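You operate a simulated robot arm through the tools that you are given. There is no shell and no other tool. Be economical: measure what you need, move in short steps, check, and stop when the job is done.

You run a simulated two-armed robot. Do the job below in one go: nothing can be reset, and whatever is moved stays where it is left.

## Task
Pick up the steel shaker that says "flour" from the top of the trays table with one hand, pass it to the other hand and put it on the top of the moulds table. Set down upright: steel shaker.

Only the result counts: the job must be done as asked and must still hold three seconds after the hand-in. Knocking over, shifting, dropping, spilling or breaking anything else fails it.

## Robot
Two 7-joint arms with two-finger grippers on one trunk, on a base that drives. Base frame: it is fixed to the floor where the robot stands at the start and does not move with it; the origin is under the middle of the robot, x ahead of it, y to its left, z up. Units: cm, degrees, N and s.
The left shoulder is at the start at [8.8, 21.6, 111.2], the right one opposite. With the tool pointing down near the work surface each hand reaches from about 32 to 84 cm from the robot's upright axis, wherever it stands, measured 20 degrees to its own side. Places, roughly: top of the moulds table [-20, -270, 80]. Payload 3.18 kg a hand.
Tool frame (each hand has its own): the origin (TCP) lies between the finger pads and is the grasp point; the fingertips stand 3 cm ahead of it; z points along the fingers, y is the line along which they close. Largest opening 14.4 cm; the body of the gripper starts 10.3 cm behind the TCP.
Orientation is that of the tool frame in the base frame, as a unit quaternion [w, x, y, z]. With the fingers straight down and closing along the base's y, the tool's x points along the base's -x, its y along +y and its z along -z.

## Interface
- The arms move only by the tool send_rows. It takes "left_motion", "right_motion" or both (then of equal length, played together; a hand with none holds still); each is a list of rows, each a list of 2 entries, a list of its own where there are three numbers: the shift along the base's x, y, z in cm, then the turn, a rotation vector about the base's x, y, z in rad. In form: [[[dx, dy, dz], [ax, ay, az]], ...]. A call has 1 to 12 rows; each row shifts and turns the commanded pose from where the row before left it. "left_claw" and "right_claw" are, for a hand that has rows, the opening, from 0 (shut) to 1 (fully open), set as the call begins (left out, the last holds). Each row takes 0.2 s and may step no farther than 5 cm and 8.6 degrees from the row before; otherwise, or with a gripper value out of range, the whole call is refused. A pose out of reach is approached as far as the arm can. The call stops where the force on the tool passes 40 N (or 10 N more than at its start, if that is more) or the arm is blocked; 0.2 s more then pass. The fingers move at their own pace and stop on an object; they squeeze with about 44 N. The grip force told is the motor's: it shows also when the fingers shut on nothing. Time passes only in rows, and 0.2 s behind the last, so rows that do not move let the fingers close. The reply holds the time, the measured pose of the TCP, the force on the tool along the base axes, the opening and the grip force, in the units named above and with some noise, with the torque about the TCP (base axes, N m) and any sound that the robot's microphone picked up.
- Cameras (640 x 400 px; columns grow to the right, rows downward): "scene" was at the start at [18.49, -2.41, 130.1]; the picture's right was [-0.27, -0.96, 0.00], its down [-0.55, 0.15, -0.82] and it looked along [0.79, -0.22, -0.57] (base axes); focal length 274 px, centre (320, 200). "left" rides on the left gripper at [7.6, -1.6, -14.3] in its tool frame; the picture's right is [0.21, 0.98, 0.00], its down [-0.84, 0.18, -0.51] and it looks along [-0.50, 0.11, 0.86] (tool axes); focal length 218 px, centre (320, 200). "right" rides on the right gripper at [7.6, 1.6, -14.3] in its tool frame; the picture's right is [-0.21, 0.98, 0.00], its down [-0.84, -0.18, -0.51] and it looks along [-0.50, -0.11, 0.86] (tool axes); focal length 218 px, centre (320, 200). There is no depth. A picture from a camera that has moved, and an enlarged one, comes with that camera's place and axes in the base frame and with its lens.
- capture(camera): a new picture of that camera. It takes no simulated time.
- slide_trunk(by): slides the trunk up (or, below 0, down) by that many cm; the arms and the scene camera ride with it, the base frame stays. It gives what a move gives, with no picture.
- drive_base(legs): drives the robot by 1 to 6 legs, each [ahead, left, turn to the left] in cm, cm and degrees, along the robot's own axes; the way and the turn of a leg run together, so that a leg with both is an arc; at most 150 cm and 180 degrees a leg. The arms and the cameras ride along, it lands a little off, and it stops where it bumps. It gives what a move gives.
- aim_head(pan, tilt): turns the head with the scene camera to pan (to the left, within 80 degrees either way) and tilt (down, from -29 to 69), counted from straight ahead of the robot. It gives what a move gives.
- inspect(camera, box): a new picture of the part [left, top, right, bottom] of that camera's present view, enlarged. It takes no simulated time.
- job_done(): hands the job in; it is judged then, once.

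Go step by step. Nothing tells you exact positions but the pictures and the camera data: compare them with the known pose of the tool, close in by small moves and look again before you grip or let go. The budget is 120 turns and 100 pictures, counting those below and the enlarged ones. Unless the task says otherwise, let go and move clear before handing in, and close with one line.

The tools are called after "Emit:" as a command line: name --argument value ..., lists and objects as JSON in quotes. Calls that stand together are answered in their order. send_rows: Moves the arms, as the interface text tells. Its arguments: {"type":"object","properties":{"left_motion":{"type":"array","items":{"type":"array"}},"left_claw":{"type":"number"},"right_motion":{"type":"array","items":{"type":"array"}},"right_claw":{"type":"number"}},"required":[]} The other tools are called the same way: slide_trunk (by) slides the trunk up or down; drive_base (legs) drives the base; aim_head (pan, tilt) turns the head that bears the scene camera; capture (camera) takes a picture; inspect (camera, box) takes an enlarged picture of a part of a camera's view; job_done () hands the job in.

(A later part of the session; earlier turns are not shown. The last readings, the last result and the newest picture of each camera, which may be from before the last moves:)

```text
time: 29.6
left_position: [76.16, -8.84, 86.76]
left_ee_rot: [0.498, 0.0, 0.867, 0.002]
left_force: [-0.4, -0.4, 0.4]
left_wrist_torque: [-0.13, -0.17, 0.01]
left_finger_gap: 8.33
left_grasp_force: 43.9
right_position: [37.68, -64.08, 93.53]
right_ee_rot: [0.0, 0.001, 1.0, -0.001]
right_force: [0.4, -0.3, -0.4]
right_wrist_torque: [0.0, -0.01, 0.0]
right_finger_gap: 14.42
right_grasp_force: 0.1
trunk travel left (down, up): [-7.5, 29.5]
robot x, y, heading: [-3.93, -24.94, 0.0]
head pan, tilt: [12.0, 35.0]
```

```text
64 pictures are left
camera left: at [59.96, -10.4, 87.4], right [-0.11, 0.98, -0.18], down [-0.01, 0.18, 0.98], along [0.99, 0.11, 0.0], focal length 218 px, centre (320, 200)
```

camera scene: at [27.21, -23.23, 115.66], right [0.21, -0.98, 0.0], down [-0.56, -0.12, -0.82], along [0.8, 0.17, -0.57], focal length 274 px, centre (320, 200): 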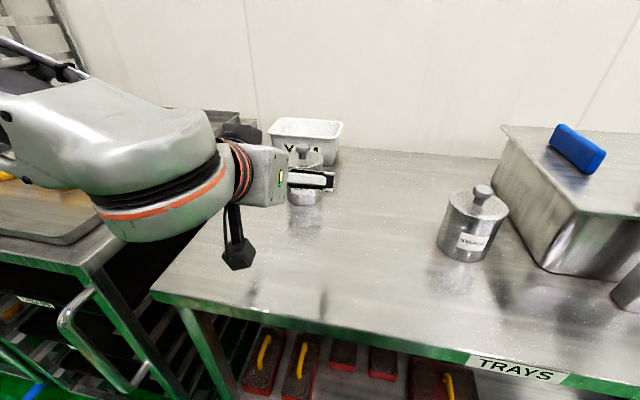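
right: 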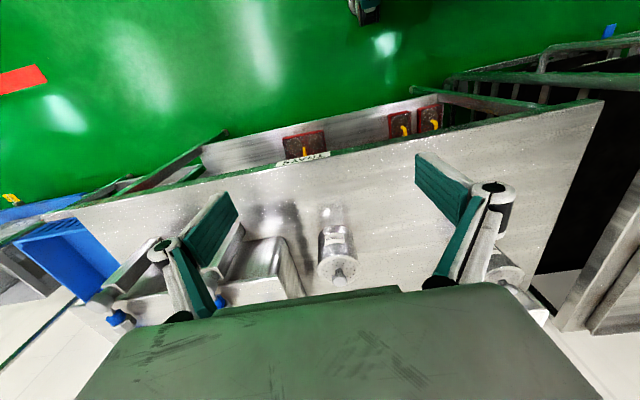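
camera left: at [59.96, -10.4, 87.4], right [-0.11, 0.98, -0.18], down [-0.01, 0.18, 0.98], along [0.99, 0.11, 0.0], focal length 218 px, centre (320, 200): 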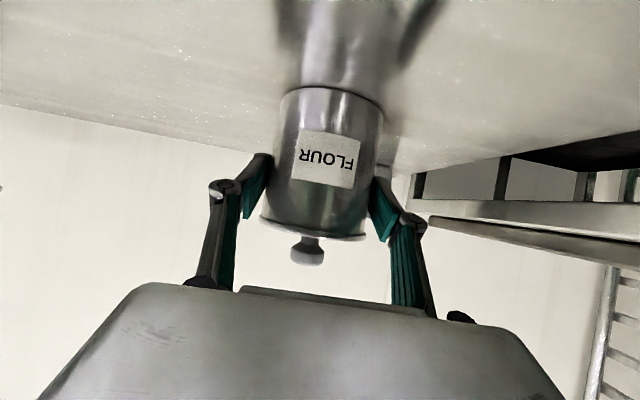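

No snap, and the body (8.33 cm) is gripped below the lid. I lift it slowly.

Emit:
send_rows --left_motion '[[[0, 0, 0.5], [0, 0, 0]], [[0, 0, 1], [0, 0, 0]], [[0, 0, 2], [0, 0, 0]], [[-1, 0, 3], [0, 0, 0]], [[-1, 0, 3], [0, 0, 0]], [[-1, 0, 2.5], [0, 0, 0]], [[0, 0, 0], [0, 0, 0]]]'

Emit:
capture --camera "scene"

Emit:
capture --camera "left"

```text
time: 31.2
left_position: [73.33, -8.68, 98.52]
left_ee_rot: [0.497, -0.001, 0.868, 0.003]
left_force: [-0.2, -0.7, -5.5]
left_wrist_torque: [-0.02, 0.1, -0.01]
left_finger_gap: 8.35
left_grasp_force: 43.6
right_position: [37.74, -63.99, 93.44]
right_ee_rot: [-0.001, 0.0, 1.0, -0.001]
right_force: [-0.1, -0.1, 0.4]
right_wrist_torque: [-0.04, -0.01, 0.03]
right_finger_gap: 14.4
right_grasp_force: 0.1
trunk travel left (down, up): [-7.5, 29.5]
robot x, y, heading: [-3.8, -24.78, -0.1]
head pan, tilt: [12.0, 35.0]
```

```text
63 pictures are left
camera scene: at [27.34, -23.22, 115.59], right [0.21, -0.98, 0.0], down [-0.56, -0.12, -0.82], along [0.8, 0.17, -0.57], focal length 274 px, centre (320, 200)
```

scene: 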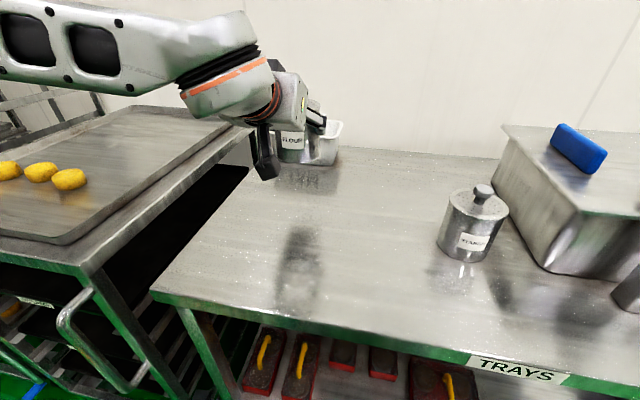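

```text
62 pictures are left
camera left: at [57.01, -10.33, 99.27], right [-0.11, 0.98, -0.18], down [-0.01, 0.18, 0.98], along [0.99, 0.11, -0.01], focal length 218 px, centre (320, 200)
```

left: 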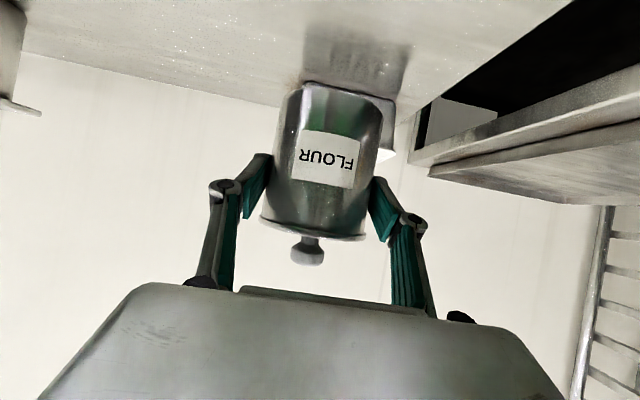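

The whole shaker is in the left hand with its lid on. I lift a bit more, then back away from the table.

Emit:
send_rows --left_motion '[[[-2, 0, 3], [0, 0, 0]], [[-3, 0, 3], [0, 0, 0]], [[-3, 0, 2], [0, 0, 0]], [[-3, 0, 1], [0, 0, 0]], [[0, 0, 0], [0, 0, 0]]]'

Emit:
aim_head --pan -80 --tilt 15

Emit:
capture --camera "scene"

```text
time: 32.4
left_position: [62.36, -8.64, 107.77]
left_ee_rot: [0.497, 0.0, 0.867, 0.002]
left_force: [-0.5, 0.3, -6.1]
left_wrist_torque: [0.0, 0.08, -0.01]
left_finger_gap: 8.34
left_grasp_force: 43.6
right_position: [37.71, -64.07, 93.52]
right_ee_rot: [0.0, 0.002, 1.0, 0.0]
right_force: [-0.1, -0.3, 1.0]
right_wrist_torque: [0.01, -0.01, -0.03]
right_finger_gap: 14.4
right_grasp_force: 0.1
trunk travel left (down, up): [-7.5, 29.5]
robot x, y, heading: [-3.63, -25.41, -0.0]
head pan, tilt: [12.0, 35.0]
```

```text
time: 34.0
left_position: [62.41, -8.72, 107.68]
left_ee_rot: [0.497, 0.0, 0.868, 0.003]
left_force: [0.3, 0.2, -6.3]
left_wrist_torque: [-0.01, 0.09, -0.01]
left_finger_gap: 8.31
left_grasp_force: 43.8
right_position: [37.67, -64.1, 93.49]
right_ee_rot: [0.0, 0.001, 1.0, -0.001]
right_force: [0.6, 0.2, 0.5]
right_wrist_torque: [0.01, -0.01, -0.01]
right_finger_gap: 14.41
right_grasp_force: 0.1
trunk travel left (down, up): [-7.5, 29.5]
robot x, y, heading: [-4.03, -24.89, -0.2]
head pan, tilt: [-80.0, 15.0]
```

```text
61 pictures are left
camera scene: at [20.27, -34.23, 118.83], right [-0.98, -0.17, 0.0], down [-0.05, 0.26, -0.97], along [0.17, -0.95, -0.26], focal length 274 px, centre (320, 200)
```

scene: 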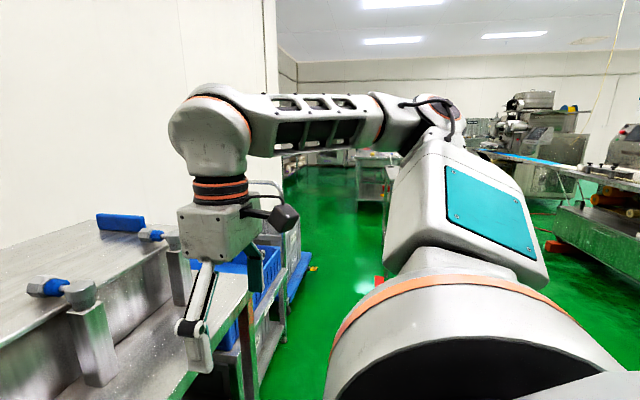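

I back off 28 cm, raise the trunk again and look around.

Emit:
drive_base --legs '[[-28, 0, 0]]'

Emit:
slide_trunk --by 12

Emit:
aim_head --pan 0 --tilt 35

Emit:
capture --camera "scene"

Emit:
capture --camera "left"

```text
time: 36.0
left_position: [34.14, -8.64, 107.64]
left_ee_rot: [0.498, -0.001, 0.867, 0.003]
left_force: [0.1, -0.6, -5.9]
left_wrist_torque: [0.01, 0.1, 0.01]
left_finger_gap: 8.33
left_grasp_force: 44.0
right_position: [9.65, -63.95, 93.48]
right_ee_rot: [0.0, 0.001, 1.0, 0.001]
right_force: [-0.6, -0.1, 0.0]
right_wrist_torque: [-0.01, 0.01, -0.01]
right_finger_gap: 14.41
right_grasp_force: 0.0
trunk travel left (down, up): [-7.5, 29.5]
robot x, y, heading: [-31.94, -25.37, 0.1]
head pan, tilt: [-80.0, 15.0]
```

```text
time: 37.5
left_position: [34.44, -8.66, 119.55]
left_ee_rot: [0.496, -0.002, 0.868, 0.003]
left_force: [0.5, 0.2, -7.7]
left_wrist_torque: [0.0, 0.06, 0.0]
left_finger_gap: 8.33
left_grasp_force: 43.4
right_position: [9.83, -64.01, 105.33]
right_ee_rot: [-0.002, 0.001, 1.0, 0.0]
right_force: [0.0, 0.1, -0.6]
right_wrist_torque: [-0.03, 0.01, -0.01]
right_finger_gap: 14.4
right_grasp_force: 0.0
trunk travel left (down, up): [-19.5, 17.5]
robot x, y, heading: [-31.96, -24.76, 0.0]
head pan, tilt: [-80.0, 15.0]
```

```text
time: 39.0
left_position: [34.15, -8.46, 119.68]
left_ee_rot: [0.499, -0.001, 0.867, 0.003]
left_force: [0.2, 0.2, -6.3]
left_wrist_torque: [0.03, 0.1, -0.02]
left_finger_gap: 8.3
left_grasp_force: 44.1
right_position: [9.73, -64.05, 105.43]
right_ee_rot: [0.001, 0.001, 1.0, -0.001]
right_force: [0.0, 0.1, 0.1]
right_wrist_torque: [-0.01, -0.01, -0.01]
right_finger_gap: 14.4
right_grasp_force: 0.1
trunk travel left (down, up): [-19.5, 17.5]
robot x, y, heading: [-32.09, -24.82, -0.1]
head pan, tilt: [0.0, 35.0]
```

```text
60 pictures are left
camera scene: at [-13.15, -24.97, 130.01], right [0.0, -1.0, 0.0], down [-0.57, 0.0, -0.82], along [0.82, 0.0, -0.57], focal length 274 px, centre (320, 200)
```

scene: 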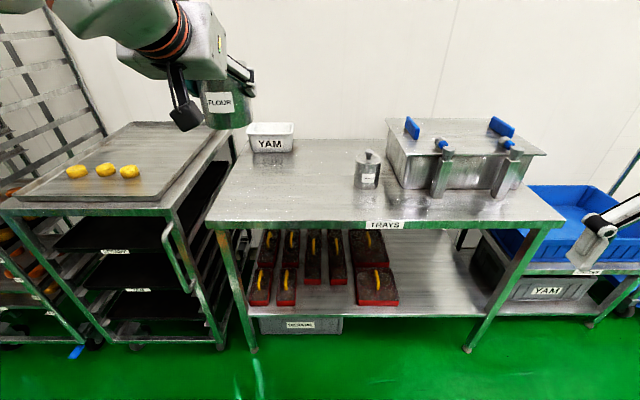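

```text
59 pictures are left
camera left: at [17.93, -10.19, 120.36], right [-0.11, 0.98, -0.18], down [-0.01, 0.18, 0.98], along [0.99, 0.11, -0.01], focal length 218 px, centre (320, 200)
```

left: 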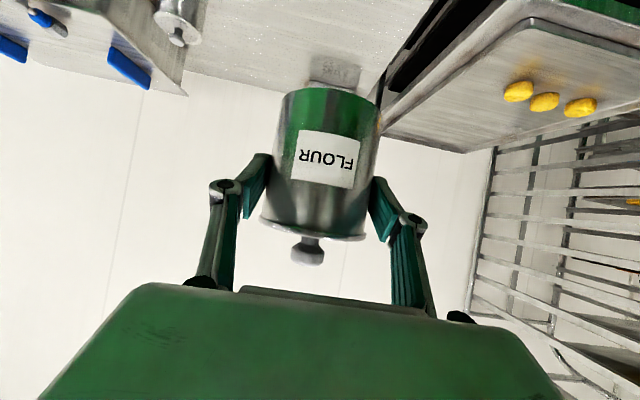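

There is free room here for the hand-over. I turn the left hand to point to the right (−y) keeping the can level, and start turning the right hand towards it.

Emit:
send_rows --left_motion '[[[-0.7, -1.1, 0], [0, 0, -0.131]], [[-0.7, -1.1, 0], [0, 0, -0.131]], [[-0.7, -1.1, 0], [0, 0, -0.131]], [[-0.7, -1.1, 0], [0, 0, -0.131]], [[-0.7, -1.1, 0], [0, 0, -0.131]], [[-0.7, -1.1, 0], [0, 0, -0.131]], [[-0.7, -1.1, 0], [0, 0, -0.131]], [[-0.7, -1.1, 0], [0, 0, -0.131]], [[-0.7, -1.1, 0], [0, 0, -0.131]], [[-0.7, -1.1, 0], [0, 0, -0.131]], [[-0.7, -1, 0], [0, 0, -0.131]], [[-0.3, 0, 0], [0, 0, -0.13]]]' --right_motion '[[[0, 0, 0], [0, -0.1247, 0]], [[0, 0, 0], [0, -0.1247, 0]], [[0, 0, 0], [0, -0.1247, 0]], [[0, 0, 0], [0, -0.1247, 0]], [[0, 0, 0], [0, -0.1247, 0]], [[0, 0, 0], [0, -0.1247, 0]], [[0, 0, 0], [0, -0.1247, 0]], [[0, 0, 0], [0, 0, 0.131]], [[0, 0, 0], [0, 0, 0.131]], [[0, 0, 0], [0, 0, 0.131]], [[0, 0, 0], [0, 0, 0.131]], [[0, 0, 0], [0, 0, 0.131]]]'

Emit:
capture --camera "scene"

```text
time: 41.6
left_position: [29.52, -15.86, 119.74]
left_ee_rot: [0.454, 0.359, 0.79, -0.204]
left_force: [-0.4, 0.0, -5.8]
left_wrist_torque: [0.06, 0.05, 0.02]
left_finger_gap: 8.35
left_grasp_force: 43.6
left hand out of reach, approached as far as the arm can: row 7, 8, 9, 10, 11, 12
right_position: [16.28, -65.14, 109.7]
right_ee_rot: [0.417, -0.147, 0.894, 0.068]
right_force: [0.4, 0.0, 0.4]
right_wrist_torque: [0.01, 0.0, 0.0]
right_finger_gap: 14.41
right_grasp_force: 0.0
right hand out of reach, approached as far as the arm can: row 5, 6, 7, 10, 11, 12
trunk travel left (down, up): [-19.5, 17.5]
robot x, y, heading: [-32.07, -24.85, -0.0]
head pan, tilt: [0.0, 35.0]
```

```text
58 pictures are left
camera scene: at [-13.19, -24.99, 130.03], right [0.0, -1.0, 0.0], down [-0.57, 0.0, -0.82], along [0.82, 0.0, -0.57], focal length 274 px, centre (320, 200)
```

scene: 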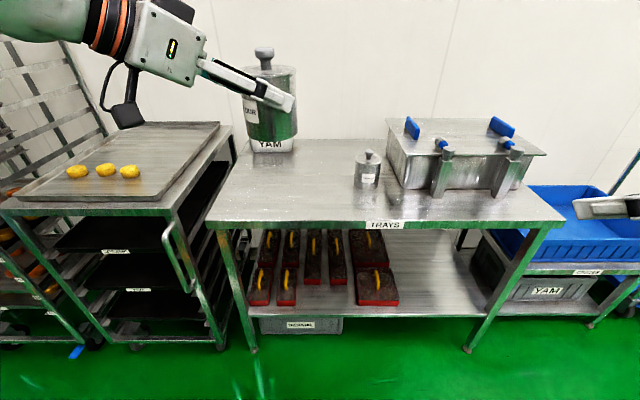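

Both arms hit limits near the body; farther out there should be more freedom. I move the left hand outward while turning further.

Emit:
send_rows --left_motion '[[[2, 1, -1], [0, 0, 0]], [[2, 1, -1], [0, 0, 0]], [[2, 1, -1], [0, 0, 0]], [[1, 0, -1], [0, 0, -0.1]], [[1, 0, -1], [0, 0, -0.1]], [[0, 0, 0], [0, 0, -0.1]], [[0, 0, 0], [0, 0, -0.1]], [[0, 0, 0], [0, 0, -0.1]], [[0, 0, 0], [0, 0, -0.1]]]' --right_motion '[[[3, 1, 1], [0, 0, 0]], [[3, 1, 1], [0, 0, 0]], [[3, 1, 0], [0, 0, 0]], [[2, 1, 0], [0, 0, 0.12]], [[0, 0, 0], [0, 0, 0.12]], [[0, 0, 0], [0, 0, 0.12]], [[0, 0, 0], [0, 0, 0.12]], [[0, 0, 0], [0, 0, 0.12]], [[0, 0, 0], [0, 0, 0.12]]]'

Emit:
capture --camera "scene"

```text
time: 43.6
left_position: [31.29, -14.76, 118.68]
left_ee_rot: [0.454, 0.358, 0.79, -0.204]
left_force: [0.3, 0.4, -5.8]
left_wrist_torque: [0.04, 0.06, -0.03]
left_finger_gap: 8.33
left_grasp_force: 43.9
left hand out of reach, approached as far as the arm can: row 2, 3, 4, 5, 6, 7, 8, 9
right_position: [25.99, -57.22, 107.98]
right_ee_rot: [0.409, -0.227, 0.877, 0.105]
right_force: [-0.2, 0.7, -0.3]
right_wrist_torque: [0.01, -0.02, 0.0]
right_finger_gap: 14.4
right_grasp_force: 0.1
right hand out of reach, approached as far as the arm can: row 4, 5, 6, 7, 8, 9
trunk travel left (down, up): [-19.5, 17.5]
robot x, y, heading: [-32.15, -25.13, 0.1]
head pan, tilt: [0.0, 35.0]
```

```text
57 pictures are left
camera scene: at [-13.11, -24.95, 130.01], right [0.0, -1.0, 0.0], down [-0.57, 0.0, -0.82], along [0.82, 0.0, -0.57], focal length 274 px, centre (320, 200)
```

scene: 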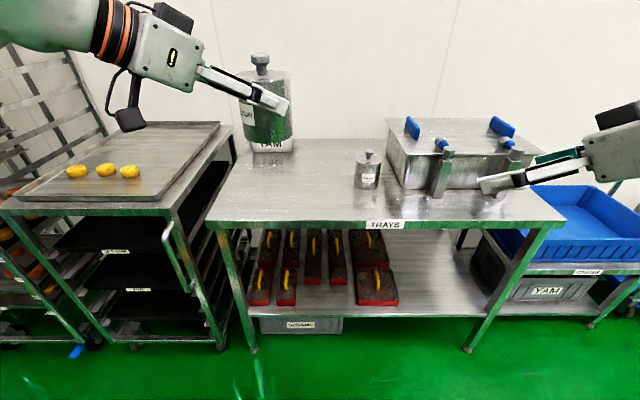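

Going outward is the wrong way for the left arm; I try closer in and higher.

Emit:
send_rows --left_motion '[[[-2, -1, 1], [0, 0, -0.05]], [[-2, -1, 1], [0, 0, -0.05]], [[-2, -1, 1], [0, 0, -0.05]], [[-2, -1, 1], [0, 0, -0.05]], [[-2, -1, 1], [0, 0, -0.05]], [[-2, -1, 1], [0, 0, -0.05]]]'

```text
time: 45.0
left_position: [30.4, -15.3, 119.22]
left_ee_rot: [0.452, 0.366, 0.786, -0.209]
left_force: [0.1, 0.2, -6.4]
left_wrist_torque: [0.05, 0.05, 0.01]
left_finger_gap: 8.32
left_grasp_force: 44.4
left hand out of reach, approached as far as the arm can: row 1, 2, 3, 4, 5, 6
right_position: [26.04, -57.3, 107.94]
right_ee_rot: [0.409, -0.227, 0.877, 0.105]
right_force: [0.2, 1.0, 0.7]
right_wrist_torque: [-0.01, 0.01, 0.02]
right_finger_gap: 14.41
right_grasp_force: 0.0
trunk travel left (down, up): [-19.5, 17.5]
robot x, y, heading: [-32.17, -25.25, 0.1]
head pan, tilt: [0.0, 35.0]
```

The left hand stays at azimuth −49°. With the right hand at about +45° from the other side, the fingers cross at different heights, which works. I bring the right hand across and test how far it can turn.

Emit:
send_rows --right_motion '[[[-0.5, 3, 2], [0, 0, 0.03]], [[-0.5, 3, 2], [0, 0, 0.03]], [[-0.5, 3, 2], [0, 0, 0.03]], [[-0.5, 3, 2], [0, 0, 0.05]], [[-0.5, 3, 2], [0, 0, 0.05]], [[-0.5, 3, 2], [0, 0, 0.05]], [[0, 3, 2], [0, 0, 0.1]], [[0, 2, 1], [0, 0, 0.1]], [[0, 0, 0], [0, 0, 0.1]]]'

Emit:
capture --camera "scene"

```text
time: 47.0
left_position: [30.51, -15.25, 119.19]
left_ee_rot: [0.452, 0.367, 0.786, -0.21]
left_force: [-0.2, -0.4, -6.3]
left_wrist_torque: [0.07, 0.08, 0.0]
left_finger_gap: 8.34
left_grasp_force: 43.8
right_position: [23.09, -37.32, 121.27]
right_ee_rot: [0.388, -0.358, 0.833, 0.167]
right_force: [0.8, -0.2, 0.6]
right_wrist_torque: [0.04, 0.02, 0.0]
right_finger_gap: 14.4
right_grasp_force: 0.1
right hand out of reach, approached as far as the arm can: row 7, 8, 9
trunk travel left (down, up): [-19.5, 17.5]
robot x, y, heading: [-32.05, -24.74, -0.1]
head pan, tilt: [0.0, 35.0]
```

```text
56 pictures are left
camera scene: at [-13.08, -25.03, 129.99], right [0.0, -1.0, 0.0], down [-0.57, 0.0, -0.82], along [0.82, 0.0, -0.57], focal length 274 px, centre (320, 200)
```

scene: 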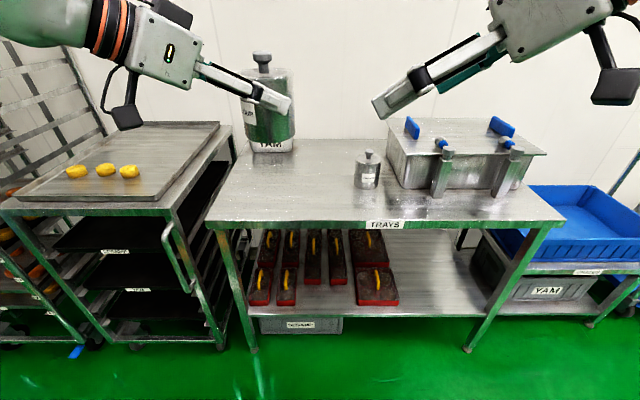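

The hands are now about 97° apart. I bring the right hand to a pre-approach point level with the lower can body.

Emit:
send_rows --right_motion '[[[-0.2, 1.5, -2], [0, 0, 0]], [[-0.2, 2.5, -2], [0, 0, 0]], [[-0.2, 2.5, -1.9], [0, 0, 0]], [[-0.2, 2.5, 0], [0, 0, 0]], [[0, 2.3, 0], [0, 0, 0]], [[0, 0, 0], [0, 0, 0]]]'

Emit:
capture --camera "scene"

Emit:
capture --camera "right"

```text
time: 48.4
left_position: [30.25, -15.29, 119.35]
left_ee_rot: [0.454, 0.366, 0.785, -0.208]
left_force: [-0.8, 0.9, -6.0]
left_wrist_torque: [0.07, 0.07, 0.01]
left_finger_gap: 8.34
left_grasp_force: 44.2
right_position: [21.82, -25.78, 115.56]
right_ee_rot: [0.389, -0.359, 0.832, 0.168]
right_force: [-0.5, -0.4, 0.3]
right_wrist_torque: [0.01, -0.04, 0.0]
right_finger_gap: 14.42
right_grasp_force: 0.0
trunk travel left (down, up): [-19.5, 17.5]
robot x, y, heading: [-31.97, -24.85, 0.2]
head pan, tilt: [0.0, 35.0]
```

```text
55 pictures are left
camera scene: at [-13.27, -24.96, 130.05], right [0.0, -1.0, 0.0], down [-0.57, 0.0, -0.82], along [0.82, 0.0, -0.57], focal length 274 px, centre (320, 200)
```

scene: 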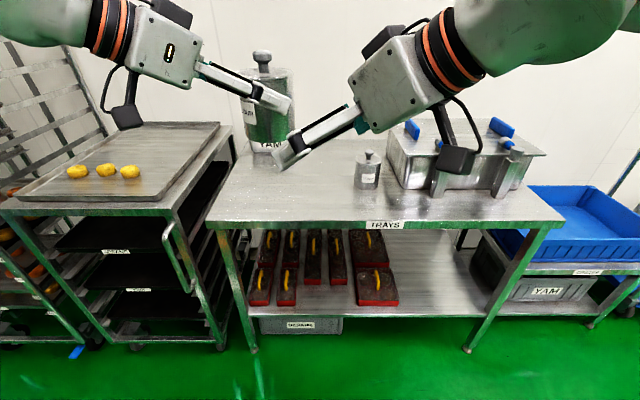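

```text
54 pictures are left
camera right: at [9.82, -36.24, 118.7], right [-0.62, 0.77, 0.16], down [0.23, -0.01, 0.97], along [0.75, 0.64, -0.17], focal length 218 px, centre (320, 200)
```

right: 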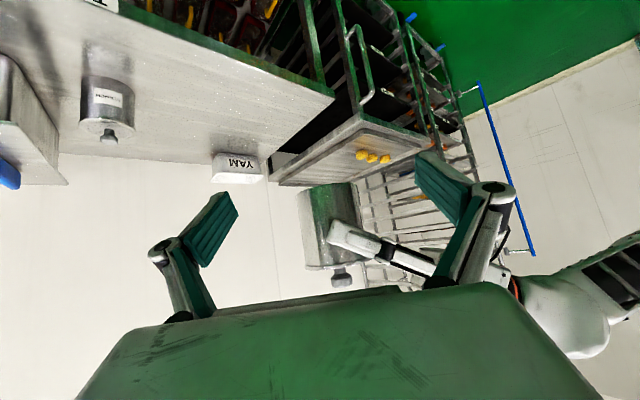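

Geometry matches prediction (can bottom ≈112, centre ≈[31.3, -16.4]). I advance the right hand horizontally part of the way and check.

Emit:
send_rows --right_motion '[[[2, 2, 0], [0, 0, 0]], [[2, 2, 0], [0, 0, 0]], [[1.5, 1.4, 0], [0, 0, 0]], [[0, 0, 0], [0, 0, 0]]]'

Emit:
inspect --camera "scene" --box '[120, 0, 440, 200]'

Emit:
capture --camera "right"

```text
time: 49.4
left_position: [30.31, -15.23, 119.29]
left_ee_rot: [0.452, 0.367, 0.786, -0.209]
left_force: [0.0, 0.0, -6.1]
left_wrist_torque: [0.12, 0.07, -0.03]
left_finger_gap: 8.31
left_grasp_force: 44.3
right_position: [25.42, -24.65, 116.07]
right_ee_rot: [0.389, -0.357, 0.833, 0.168]
right_force: [-0.1, 0.3, -0.2]
right_wrist_torque: [0.04, -0.02, 0.01]
right_finger_gap: 14.4
right_grasp_force: 0.2
right hand out of reach, approached as far as the arm can: row 1, 2, 3
trunk travel left (down, up): [-19.5, 17.5]
robot x, y, heading: [-31.48, -25.15, 0.2]
head pan, tilt: [0.0, 35.0]
```

```text
2.00 times, centred on (280, 100) of scene
camera zoom: at [-13.13, -24.99, 130.01], right [0.0, -1.0, 0.0], down [-0.57, 0.0, -0.82], along [0.82, 0.0, -0.57], focal length 547 px, centre (400, 400)
```

zoom: 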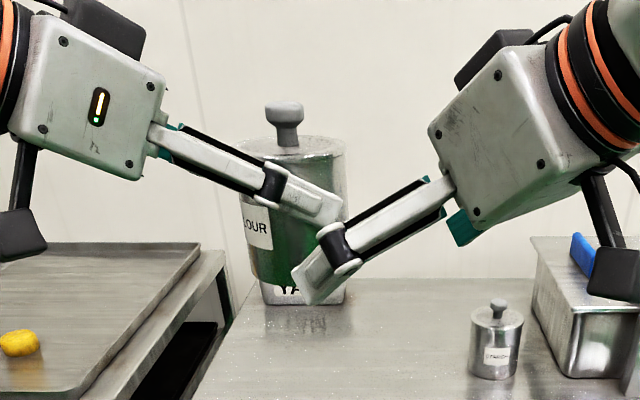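

```text
52 pictures are left
camera right: at [13.31, -35.07, 119.35], right [-0.61, 0.77, 0.16], down [0.24, -0.02, 0.97], along [0.75, 0.64, -0.17], focal length 218 px, centre (320, 200)
```

right: 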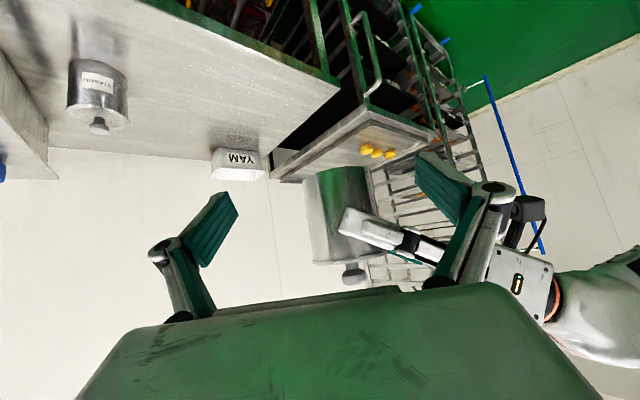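

The right arm is at its limit there, so I bring the can to it with the left hand instead.

Emit:
send_rows --left_motion '[[[-1.4, -1.5, 0.2], [0, 0, 0]], [[-1.4, -1.5, 0.2], [0, 0, 0]], [[0, 0, 0], [0, 0, 0]]]'

```text
time: 50.2
left_position: [27.54, -18.26, 119.6]
left_ee_rot: [0.452, 0.366, 0.786, -0.209]
left_force: [-0.3, -0.2, -7.1]
left_wrist_torque: [0.06, 0.1, 0.0]
left_finger_gap: 8.34
left_grasp_force: 44.4
right_position: [25.45, -24.66, 116.13]
right_ee_rot: [0.389, -0.356, 0.833, 0.166]
right_force: [-0.3, -0.2, -0.4]
right_wrist_torque: [0.02, -0.01, -0.01]
right_finger_gap: 14.4
right_grasp_force: 0.1
trunk travel left (down, up): [-19.5, 17.5]
robot x, y, heading: [-32.03, -24.95, 0.1]
head pan, tilt: [0.0, 35.0]
```

It reaches. I go on another step and check clearances.

Emit:
send_rows --left_motion '[[[-1, -1.5, 0.2], [0, 0, 0]], [[-0.6, -1.2, 0.1], [0, 0, 0]], [[0, 0, 0], [0, 0, 0]]]'

Emit:
inspect --camera "scene" --box '[160, 0, 480, 200]'

Emit:
capture --camera "right"

Emit:
capture --camera "left"

```text
time: 51.0
left_position: [25.75, -20.95, 119.97]
left_ee_rot: [0.452, 0.366, 0.786, -0.209]
left_force: [0.8, 0.6, -6.4]
left_wrist_torque: [0.07, 0.07, -0.02]
left_finger_gap: 8.31
left_grasp_force: 44.0
right_position: [25.4, -24.69, 116.04]
right_ee_rot: [0.39, -0.355, 0.833, 0.166]
right_force: [-0.1, -0.6, 0.3]
right_wrist_torque: [0.01, 0.01, -0.05]
right_finger_gap: 14.4
right_grasp_force: 0.0
trunk travel left (down, up): [-19.5, 17.5]
robot x, y, heading: [-32.2, -24.77, 0.1]
head pan, tilt: [0.0, 35.0]
```

```text
2.00 times, centred on (320, 100) of scene
camera zoom: at [-13.16, -24.96, 130.02], right [0.0, -1.0, 0.0], down [-0.57, 0.0, -0.82], along [0.82, 0.0, -0.57], focal length 547 px, centre (320, 400)
```

zoom: 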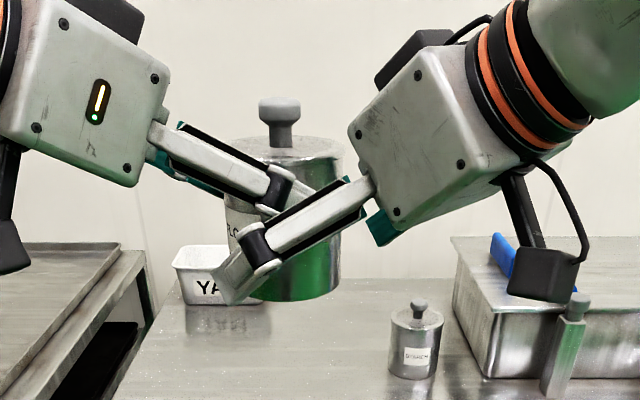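

```text
50 pictures are left
camera right: at [13.27, -35.03, 119.36], right [-0.61, 0.77, 0.16], down [0.24, -0.02, 0.97], along [0.75, 0.64, -0.17], focal length 218 px, centre (320, 200)
```

right: 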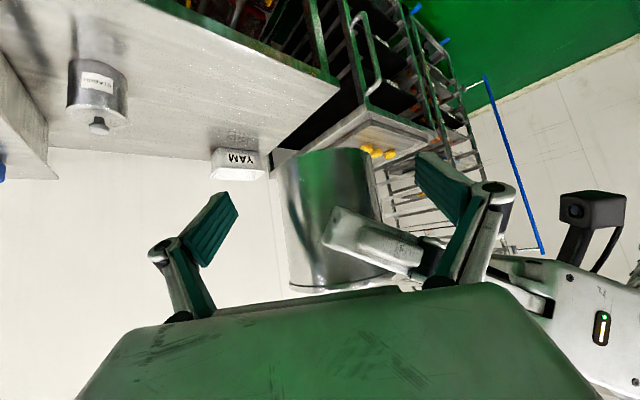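

```text
49 pictures are left
camera left: at [14.14, -9.55, 120.58], right [0.68, 0.71, -0.18], down [0.13, 0.13, 0.98], along [0.72, -0.69, 0.0], focal length 218 px, centre (320, 200)
```

left: 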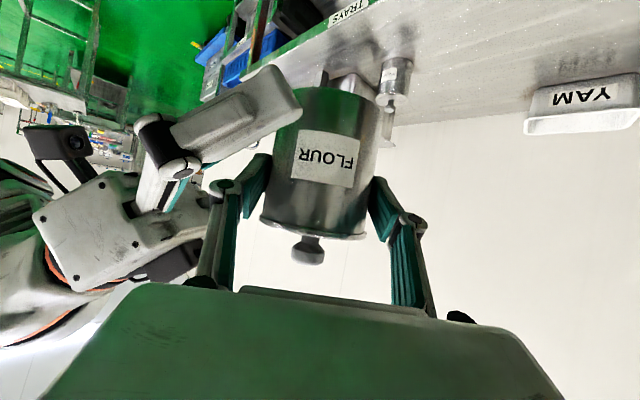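

Clearances are good. A last small shift (−0.4, −1.6, −0.5) centres the can between the right fingers, contact about 2.7 cm above its bottom.

Emit:
send_rows --left_motion '[[[-0.2, -0.8, -0.25], [0, 0, 0]], [[-0.2, -0.8, -0.25], [0, 0, 0]], [[0, 0, 0], [0, 0, 0]]]'

Emit:
capture --camera "right"

Emit:
inspect --camera "scene" --box '[160, 0, 480, 200]'

```text
time: 51.8
left_position: [25.54, -22.58, 119.45]
left_ee_rot: [0.453, 0.365, 0.786, -0.208]
left_force: [0.5, -0.7, -6.7]
left_wrist_torque: [0.1, 0.05, 0.0]
left_finger_gap: 8.33
left_grasp_force: 44.2
right_position: [25.38, -24.81, 116.15]
right_ee_rot: [0.389, -0.356, 0.833, 0.167]
right_force: [0.3, 0.1, -0.9]
right_wrist_torque: [-0.03, -0.01, 0.01]
right_finger_gap: 14.4
right_grasp_force: 0.0
trunk travel left (down, up): [-19.5, 17.5]
robot x, y, heading: [-31.87, -24.6, -0.2]
head pan, tilt: [0.0, 35.0]
```

```text
48 pictures are left
camera right: at [13.27, -35.04, 119.36], right [-0.62, 0.77, 0.16], down [0.23, -0.02, 0.97], along [0.75, 0.64, -0.17], focal length 218 px, centre (320, 200)
```

right: 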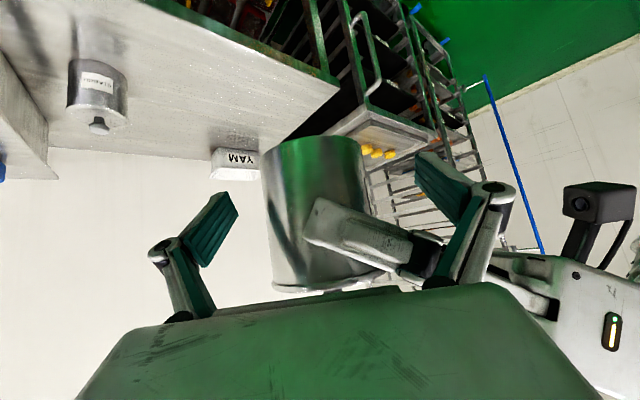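

```text
2.00 times, centred on (320, 100) of scene
camera zoom: at [-13.16, -24.96, 130.02], right [0.0, -1.0, 0.0], down [-0.57, 0.0, -0.82], along [0.82, 0.0, -0.57], focal length 547 px, centre (320, 400)
```

zoom: 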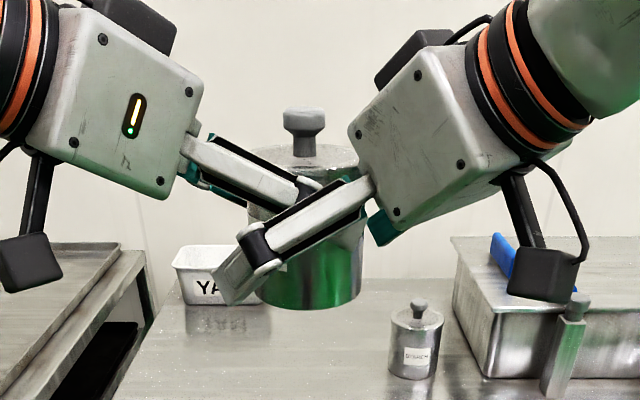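

A 0.4 cm sideways correction, then I close the right hand.

Emit:
send_rows --left_motion '[[[-0.25, 0.3, 0], [0, 0, 0]], [[0, 0, 0], [0, 0, 0]]]'

Emit:
send_rows --right_motion '[[[0, 0, 0], [0, 0, 0]], [[0, 0, 0], [0, 0, 0]], [[0, 0, 0], [0, 0, 0]], [[0, 0, 0], [0, 0, 0]]]' --right_claw 0

Emit:
capture --camera "right"

Emit:
inspect --camera "scene" --box '[160, 0, 480, 200]'

```text
time: 52.4
left_position: [25.3, -22.36, 119.43]
left_ee_rot: [0.453, 0.366, 0.786, -0.209]
left_force: [0.2, 0.1, -5.1]
left_wrist_torque: [0.12, 0.08, 0.02]
left_finger_gap: 8.31
left_grasp_force: 44.1
right_position: [25.55, -24.73, 116.04]
right_ee_rot: [0.39, -0.356, 0.833, 0.167]
right_force: [-1.0, -1.2, -0.3]
right_wrist_torque: [-0.01, -0.01, 0.01]
right_finger_gap: 14.39
right_grasp_force: 0.0
trunk travel left (down, up): [-19.5, 17.5]
robot x, y, heading: [-32.17, -24.77, 0.1]
head pan, tilt: [0.0, 35.0]
```

```text
time: 53.5
left_position: [25.54, -22.14, 119.38]
left_ee_rot: [0.452, 0.363, 0.788, -0.208]
left_force: [1.5, -5.0, -2.0]
left_wrist_torque: [0.68, 0.6, 1.45]
left_finger_gap: 8.34
left_grasp_force: 44.3
right_position: [25.13, -24.5, 115.84]
right_ee_rot: [0.388, -0.359, 0.832, 0.168]
right_force: [-1.7, 5.1, 0.2]
right_wrist_torque: [-0.88, -0.54, -1.39]
right_finger_gap: 9.6
right_grasp_force: 43.8
trunk travel left (down, up): [-19.5, 17.5]
robot x, y, heading: [-32.13, -24.79, 0.1]
head pan, tilt: [0.0, 35.0]
stopped in row 4 (left hand): the force on the tool passed its limit at 40 N (the readings are from after the stop); the commanded pose is now the measured one
```

```text
46 pictures are left
camera right: at [13.04, -34.95, 119.23], right [-0.62, 0.77, 0.16], down [0.24, -0.01, 0.97], along [0.75, 0.64, -0.18], focal length 218 px, centre (320, 200)
```

right: 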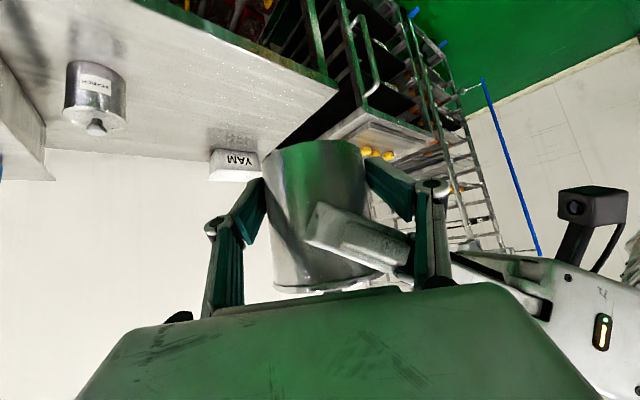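

```text
2.00 times, centred on (320, 100) of scene
camera zoom: at [-13.15, -24.98, 130.01], right [0.0, -1.0, 0.0], down [-0.57, 0.0, -0.82], along [0.82, 0.0, -0.57], focal length 547 px, centre (320, 400)
```

zoom: 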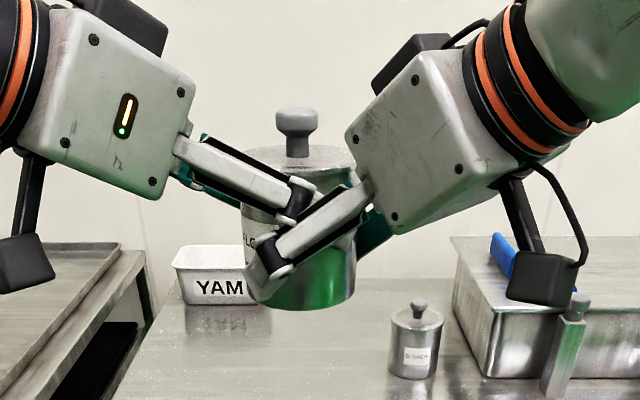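

The right rear finger caught on the left finger (gap 9.6 instead of 8.3). I reopen the right hand and flatten its pitch by 7° for more clearance between the crossing fingers.

Emit:
send_rows --right_motion '[[[0, 0, 0], [0, 0, 0]], [[0, 0, 0], [0, 0, 0]], [[0, 0, 0], [0, 0, 0]]]' --right_claw 1

Emit:
send_rows --right_motion '[[[0, 0, -0.2], [0.0437, -0.0412, 0]], [[0, 0, -0.2], [0.0437, -0.0412, 0]], [[0, 0, 0], [0, 0, 0]]]'

Emit:
capture --camera "left"

Emit:
capture --camera "right"

```text
time: 54.3
left_position: [25.56, -22.21, 119.54]
left_ee_rot: [0.453, 0.364, 0.787, -0.208]
left_force: [-0.4, 0.4, -6.5]
left_wrist_torque: [0.06, 0.08, 0.0]
left_finger_gap: 8.34
left_grasp_force: 44.1
right_position: [25.11, -24.48, 116.01]
right_ee_rot: [0.388, -0.36, 0.832, 0.168]
right_force: [0.0, -0.2, 0.1]
right_wrist_torque: [0.0, 0.0, 0.01]
right_finger_gap: 14.4
right_grasp_force: 0.0
trunk travel left (down, up): [-19.5, 17.5]
robot x, y, heading: [-31.91, -24.85, -0.0]
head pan, tilt: [0.0, 35.0]
```

```text
time: 55.1
left_position: [25.66, -22.12, 119.46]
left_ee_rot: [0.453, 0.364, 0.787, -0.209]
left_force: [-1.1, 0.5, -6.0]
left_wrist_torque: [0.07, 0.07, 0.0]
left_finger_gap: 8.34
left_grasp_force: 44.1
right_position: [25.13, -24.58, 115.61]
right_ee_rot: [0.437, -0.349, 0.807, 0.19]
right_force: [-0.5, 0.4, 0.6]
right_wrist_torque: [0.02, 0.01, 0.01]
right_finger_gap: 14.41
right_grasp_force: 0.1
trunk travel left (down, up): [-19.5, 17.5]
robot x, y, heading: [-32.03, -24.82, 0.1]
head pan, tilt: [0.0, 35.0]
```

```text
44 pictures are left
camera left: at [13.7, -10.79, 120.1], right [0.68, 0.72, -0.18], down [0.12, 0.13, 0.98], along [0.73, -0.69, 0.0], focal length 218 px, centre (320, 200)
```

left: 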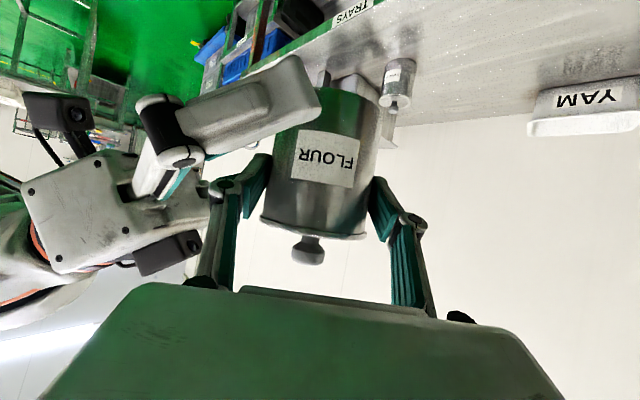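

```text
43 pictures are left
camera right: at [12.86, -35.17, 116.98], right [-0.63, 0.75, 0.18], down [0.16, -0.1, 0.98], along [0.76, 0.65, -0.05], focal length 218 px, centre (320, 200)
```

right: 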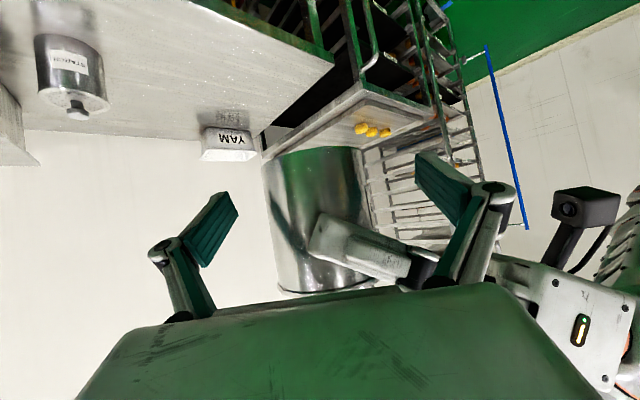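

The can still sits unchanged in the left hand. I nudge the right hand in slightly and close again.

Emit:
send_rows --right_motion '[[[0.25, 0.15, 0.15], [0, 0, 0]], [[0, 0, 0], [0, 0, 0]]]'

Emit:
send_rows --right_motion '[[[0, 0, 0], [0, 0, 0]], [[0, 0, 0], [0, 0, 0]], [[0, 0, 0], [0, 0, 0]], [[0, 0, 0], [0, 0, 0]]]' --right_claw 0

Emit:
capture --camera "right"

Emit:
inspect --camera "scene" --box '[240, 50, 400, 170]'

```text
time: 55.7
left_position: [25.67, -22.25, 119.39]
left_ee_rot: [0.453, 0.363, 0.787, -0.208]
left_force: [-0.2, 0.2, -6.5]
left_wrist_torque: [0.1, 0.07, 0.04]
left_finger_gap: 8.35
left_grasp_force: 44.0
right_position: [25.32, -24.4, 115.68]
right_ee_rot: [0.437, -0.348, 0.807, 0.189]
right_force: [0.5, -0.2, 0.4]
right_wrist_torque: [-0.02, 0.0, 0.03]
right_finger_gap: 14.41
right_grasp_force: 0.0
trunk travel left (down, up): [-19.5, 17.5]
robot x, y, heading: [-32.27, -24.89, 0.0]
head pan, tilt: [0.0, 35.0]
```

```text
time: 56.7
left_position: [25.72, -22.01, 119.36]
left_ee_rot: [0.452, 0.362, 0.788, -0.207]
left_force: [-12.1, 27.6, -6.0]
left_wrist_torque: [0.81, 1.13, -0.45]
left_finger_gap: 8.3
left_grasp_force: 44.0
right_position: [25.54, -24.46, 115.79]
right_ee_rot: [0.436, -0.347, 0.809, 0.188]
right_force: [13.0, -27.9, -0.5]
right_wrist_torque: [0.31, -0.63, 0.08]
right_finger_gap: 8.37
right_grasp_force: 44.0
trunk travel left (down, up): [-19.5, 17.5]
robot x, y, heading: [-31.95, -24.68, -0.1]
head pan, tilt: [0.0, 35.0]
```

```text
42 pictures are left
camera right: at [13.22, -35.15, 117.12], right [-0.63, 0.76, 0.18], down [0.16, -0.1, 0.98], along [0.76, 0.65, -0.06], focal length 218 px, centre (320, 200)
```

right: 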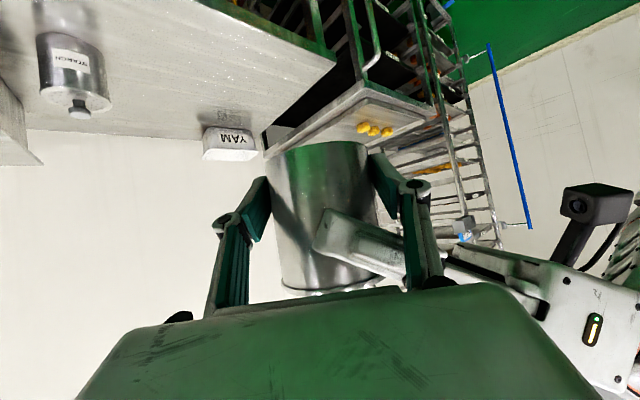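

```text
3.33 times, centred on (320, 110) of scene
camera zoom: at [-13.16, -24.97, 130.01], right [0.0, -1.0, 0.0], down [-0.57, 0.0, -0.82], along [0.82, 0.0, -0.57], focal length 912 px, centre (320, 500)
```

zoom: 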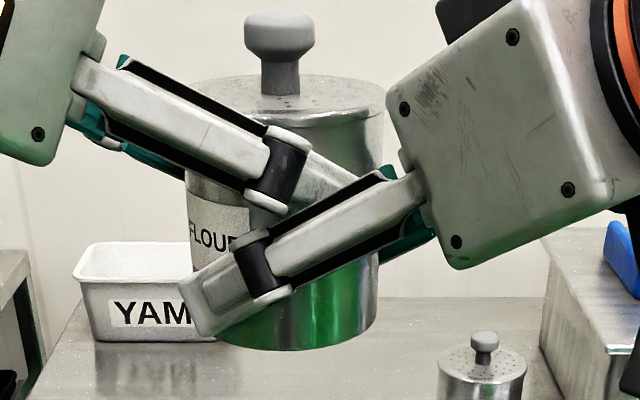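

The right hand has the body (8.37 cm). I relieve the tension a little, open the left fingers just a bit, and check.

Emit:
send_rows --left_motion '[[[-0.08, 0.15, 0], [0, 0, 0]], [[0, 0, 0], [0, 0, 0]]]'

Emit:
send_rows --left_motion '[[[0, 0, 0], [0, 0, 0]], [[0, 0, 0], [0, 0, 0]]]' --left_claw 0.63

Emit:
inspect --camera "scene" --box '[240, 50, 400, 170]'

Emit:
capture --camera "left"

```text
time: 57.3
left_position: [25.46, -21.92, 119.48]
left_ee_rot: [0.453, 0.363, 0.787, -0.208]
left_force: [-11.6, 23.1, -7.3]
left_wrist_torque: [0.36, 0.63, -0.02]
left_finger_gap: 8.3
left_grasp_force: 44.1
right_position: [25.5, -24.42, 115.75]
right_ee_rot: [0.438, -0.347, 0.807, 0.189]
right_force: [11.8, -22.9, 0.8]
right_wrist_torque: [0.58, -0.13, -0.27]
right_finger_gap: 8.33
right_grasp_force: 44.3
trunk travel left (down, up): [-19.5, 17.5]
robot x, y, heading: [-32.02, -25.18, 0.1]
head pan, tilt: [0.0, 35.0]
```

```text
time: 57.9
left_position: [25.45, -22.01, 119.55]
left_ee_rot: [0.455, 0.364, 0.786, -0.208]
left_force: [-0.5, 1.3, -0.4]
left_wrist_torque: [-0.02, 0.04, -0.03]
left_finger_gap: 9.07
left_grasp_force: 0.0
right_position: [25.28, -24.35, 115.67]
right_ee_rot: [0.435, -0.35, 0.807, 0.19]
right_force: [-0.2, -0.1, -0.8]
right_wrist_torque: [-0.06, 0.02, -0.01]
right_finger_gap: 8.32
right_grasp_force: 43.8
trunk travel left (down, up): [-19.5, 17.5]
robot x, y, heading: [-31.94, -24.92, -0.1]
head pan, tilt: [0.0, 35.0]
```

```text
3.33 times, centred on (320, 110) of scene
camera zoom: at [-13.16, -24.97, 130.01], right [0.0, -1.0, 0.0], down [-0.57, 0.0, -0.82], along [0.82, 0.0, -0.57], focal length 912 px, centre (320, 500)
```

zoom: 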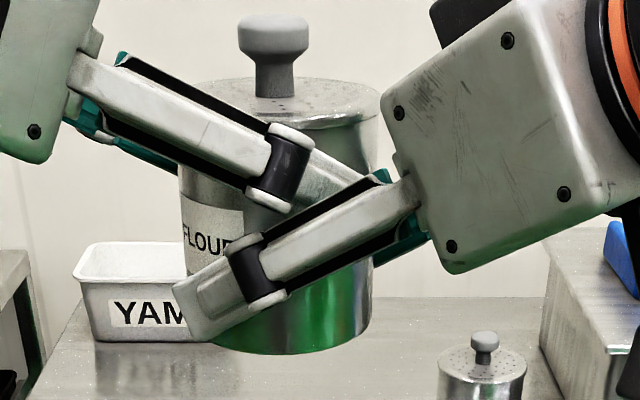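

```text
39 pictures are left
camera left: at [13.62, -10.66, 120.17], right [0.68, 0.71, -0.18], down [0.12, 0.13, 0.98], along [0.73, -0.69, 0.0], focal length 218 px, centre (320, 200)
```

left: 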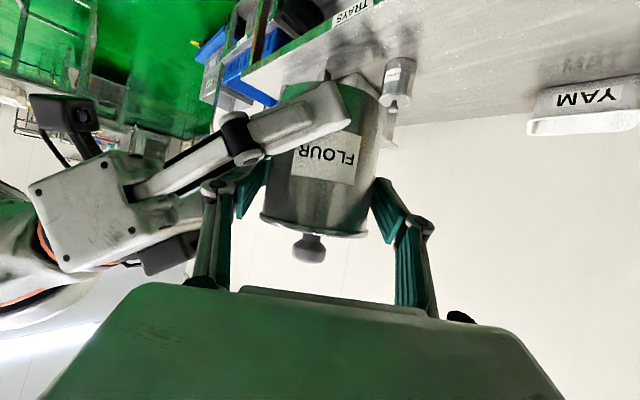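

The right hand holds it. I withdraw the left hand along its own axis.

Emit:
send_rows --left_motion '[[[-0.55, 0.67, 0.5], [0, 0, 0]], [[-1.1, 1.34, 1.0], [0, 0, 0]], [[-1.1, 1.34, 1.0], [0, 0, 0]], [[0, 0, 0], [0, 0, 0]]]'

Emit:
capture --camera "scene"

```text
time: 58.9
left_position: [22.8, -18.62, 121.98]
left_ee_rot: [0.453, 0.364, 0.787, -0.208]
left_force: [0.1, -0.1, 1.2]
left_wrist_torque: [0.02, 0.04, 0.02]
left_finger_gap: 9.07
left_grasp_force: 0.0
right_position: [25.41, -24.4, 115.63]
right_ee_rot: [0.437, -0.348, 0.808, 0.189]
right_force: [0.3, -0.5, 0.8]
right_wrist_torque: [-0.06, 0.06, 0.02]
right_finger_gap: 8.35
right_grasp_force: 44.1
trunk travel left (down, up): [-19.5, 17.5]
robot x, y, heading: [-31.89, -24.99, 0.0]
head pan, tilt: [0.0, 35.0]
```

```text
38 pictures are left
camera scene: at [-13.13, -25.0, 130.01], right [0.0, -1.0, 0.0], down [-0.57, 0.0, -0.82], along [0.82, 0.0, -0.57], focal length 274 px, centre (320, 200)
```

scene: 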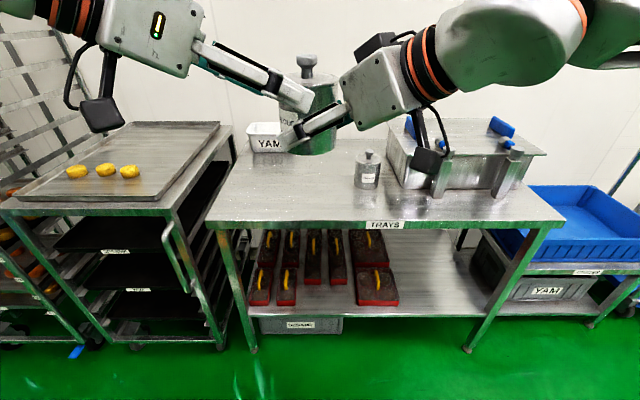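

I withdraw the left hand fully and look at how upright the can sits.

Emit:
send_rows --left_motion '[[[-1.1, 1.8, 1.0], [0, 0, 0]], [[-1.1, 2.5, 1.0], [0, 0, 0]], [[-0.5, 3, 0.5], [0, 0, 0]], [[0, 3, 0], [0, 0, 0]], [[0, 3, 0], [0, 0, 0]], [[0, 3, 0], [0, 0, 0]], [[0, 0, 0], [0, 0, 0]]]'

Emit:
inspect --camera "scene" --box '[240, 30, 400, 170]'

Emit:
capture --camera "left"

Emit:
capture --camera "right"

```text
time: 60.5
left_position: [20.0, -11.53, 124.53]
left_ee_rot: [0.454, 0.363, 0.787, -0.208]
left_force: [0.7, 0.4, -0.2]
left_wrist_torque: [0.01, -0.01, -0.02]
left_finger_gap: 9.06
left_grasp_force: 0.1
left hand out of reach, approached as far as the arm can: row 4, 5, 6
right_position: [25.27, -24.58, 115.65]
right_ee_rot: [0.436, -0.349, 0.808, 0.189]
right_force: [-0.2, 0.3, -1.1]
right_wrist_torque: [-0.07, 0.08, 0.01]
right_finger_gap: 8.31
right_grasp_force: 43.5
trunk travel left (down, up): [-19.5, 17.5]
robot x, y, heading: [-31.61, -24.89, 0.1]
head pan, tilt: [0.0, 35.0]
```

```text
2.86 times, centred on (320, 100) of scene
camera zoom: at [-13.16, -24.96, 130.01], right [0.0, -1.0, 0.0], down [-0.57, 0.0, -0.82], along [0.82, 0.0, -0.57], focal length 781 px, centre (320, 486)
```

zoom: 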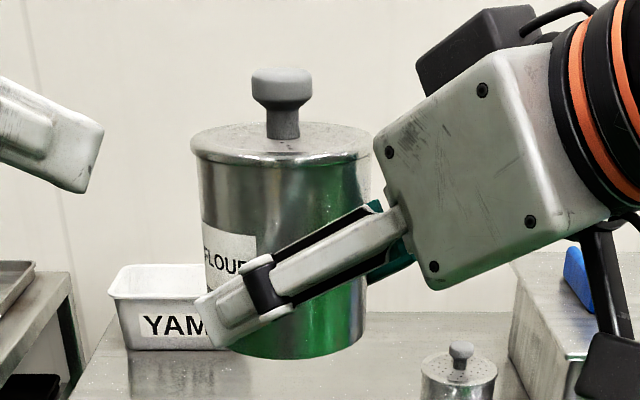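

```text
36 pictures are left
camera left: at [8.16, -0.06, 125.13], right [0.68, 0.72, -0.18], down [0.12, 0.13, 0.98], along [0.73, -0.69, 0.0], focal length 218 px, centre (320, 200)
```

left: 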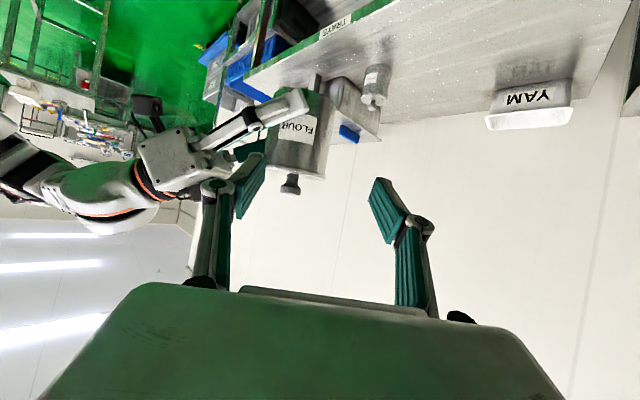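

```text
35 pictures are left
camera right: at [13.1, -35.04, 117.11], right [-0.63, 0.75, 0.18], down [0.16, -0.1, 0.98], along [0.76, 0.65, -0.06], focal length 218 px, centre (320, 200)
```

right: 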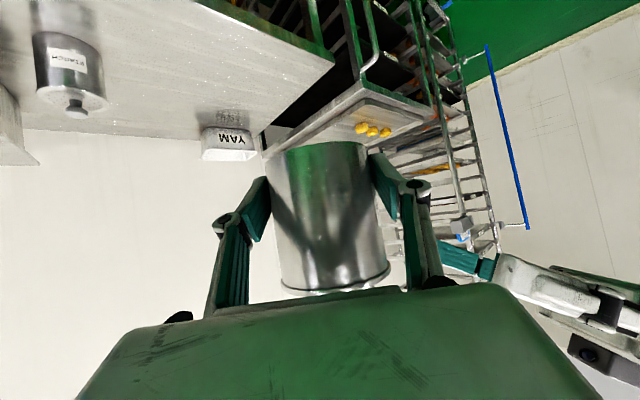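

The right hand holds the shaker upright. Now I look towards the moulds table on the robot's right.

Emit:
aim_head --pan -80 --tilt 12

Emit:
capture --camera "scene"

```text
time: 62.0
left_position: [20.09, -11.49, 124.57]
left_ee_rot: [0.454, 0.363, 0.787, -0.208]
left_force: [0.1, -0.3, 0.5]
left_wrist_torque: [0.02, -0.01, -0.01]
left_finger_gap: 9.08
left_grasp_force: 0.0
right_position: [25.38, -24.45, 115.75]
right_ee_rot: [0.436, -0.348, 0.808, 0.188]
right_force: [1.0, -0.7, -0.4]
right_wrist_torque: [-0.05, 0.08, 0.0]
right_finger_gap: 8.32
right_grasp_force: 43.9
trunk travel left (down, up): [-19.5, 17.5]
robot x, y, heading: [-32.04, -24.83, -0.1]
head pan, tilt: [-80.0, 12.0]
```

```text
34 pictures are left
camera scene: at [-20.34, -34.15, 133.7], right [-0.98, -0.17, 0.0], down [-0.04, 0.2, -0.98], along [0.17, -0.96, -0.21], focal length 274 px, centre (320, 200)
```

scene: 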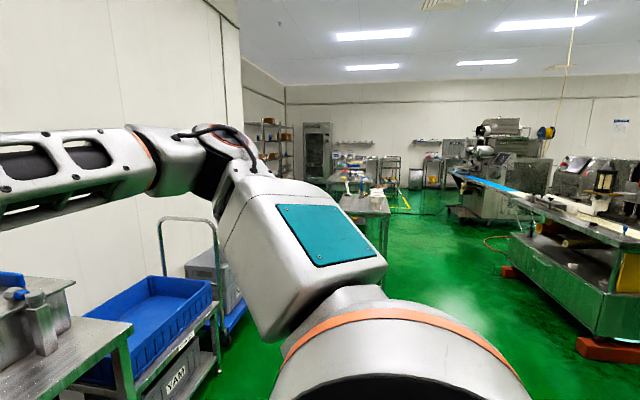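

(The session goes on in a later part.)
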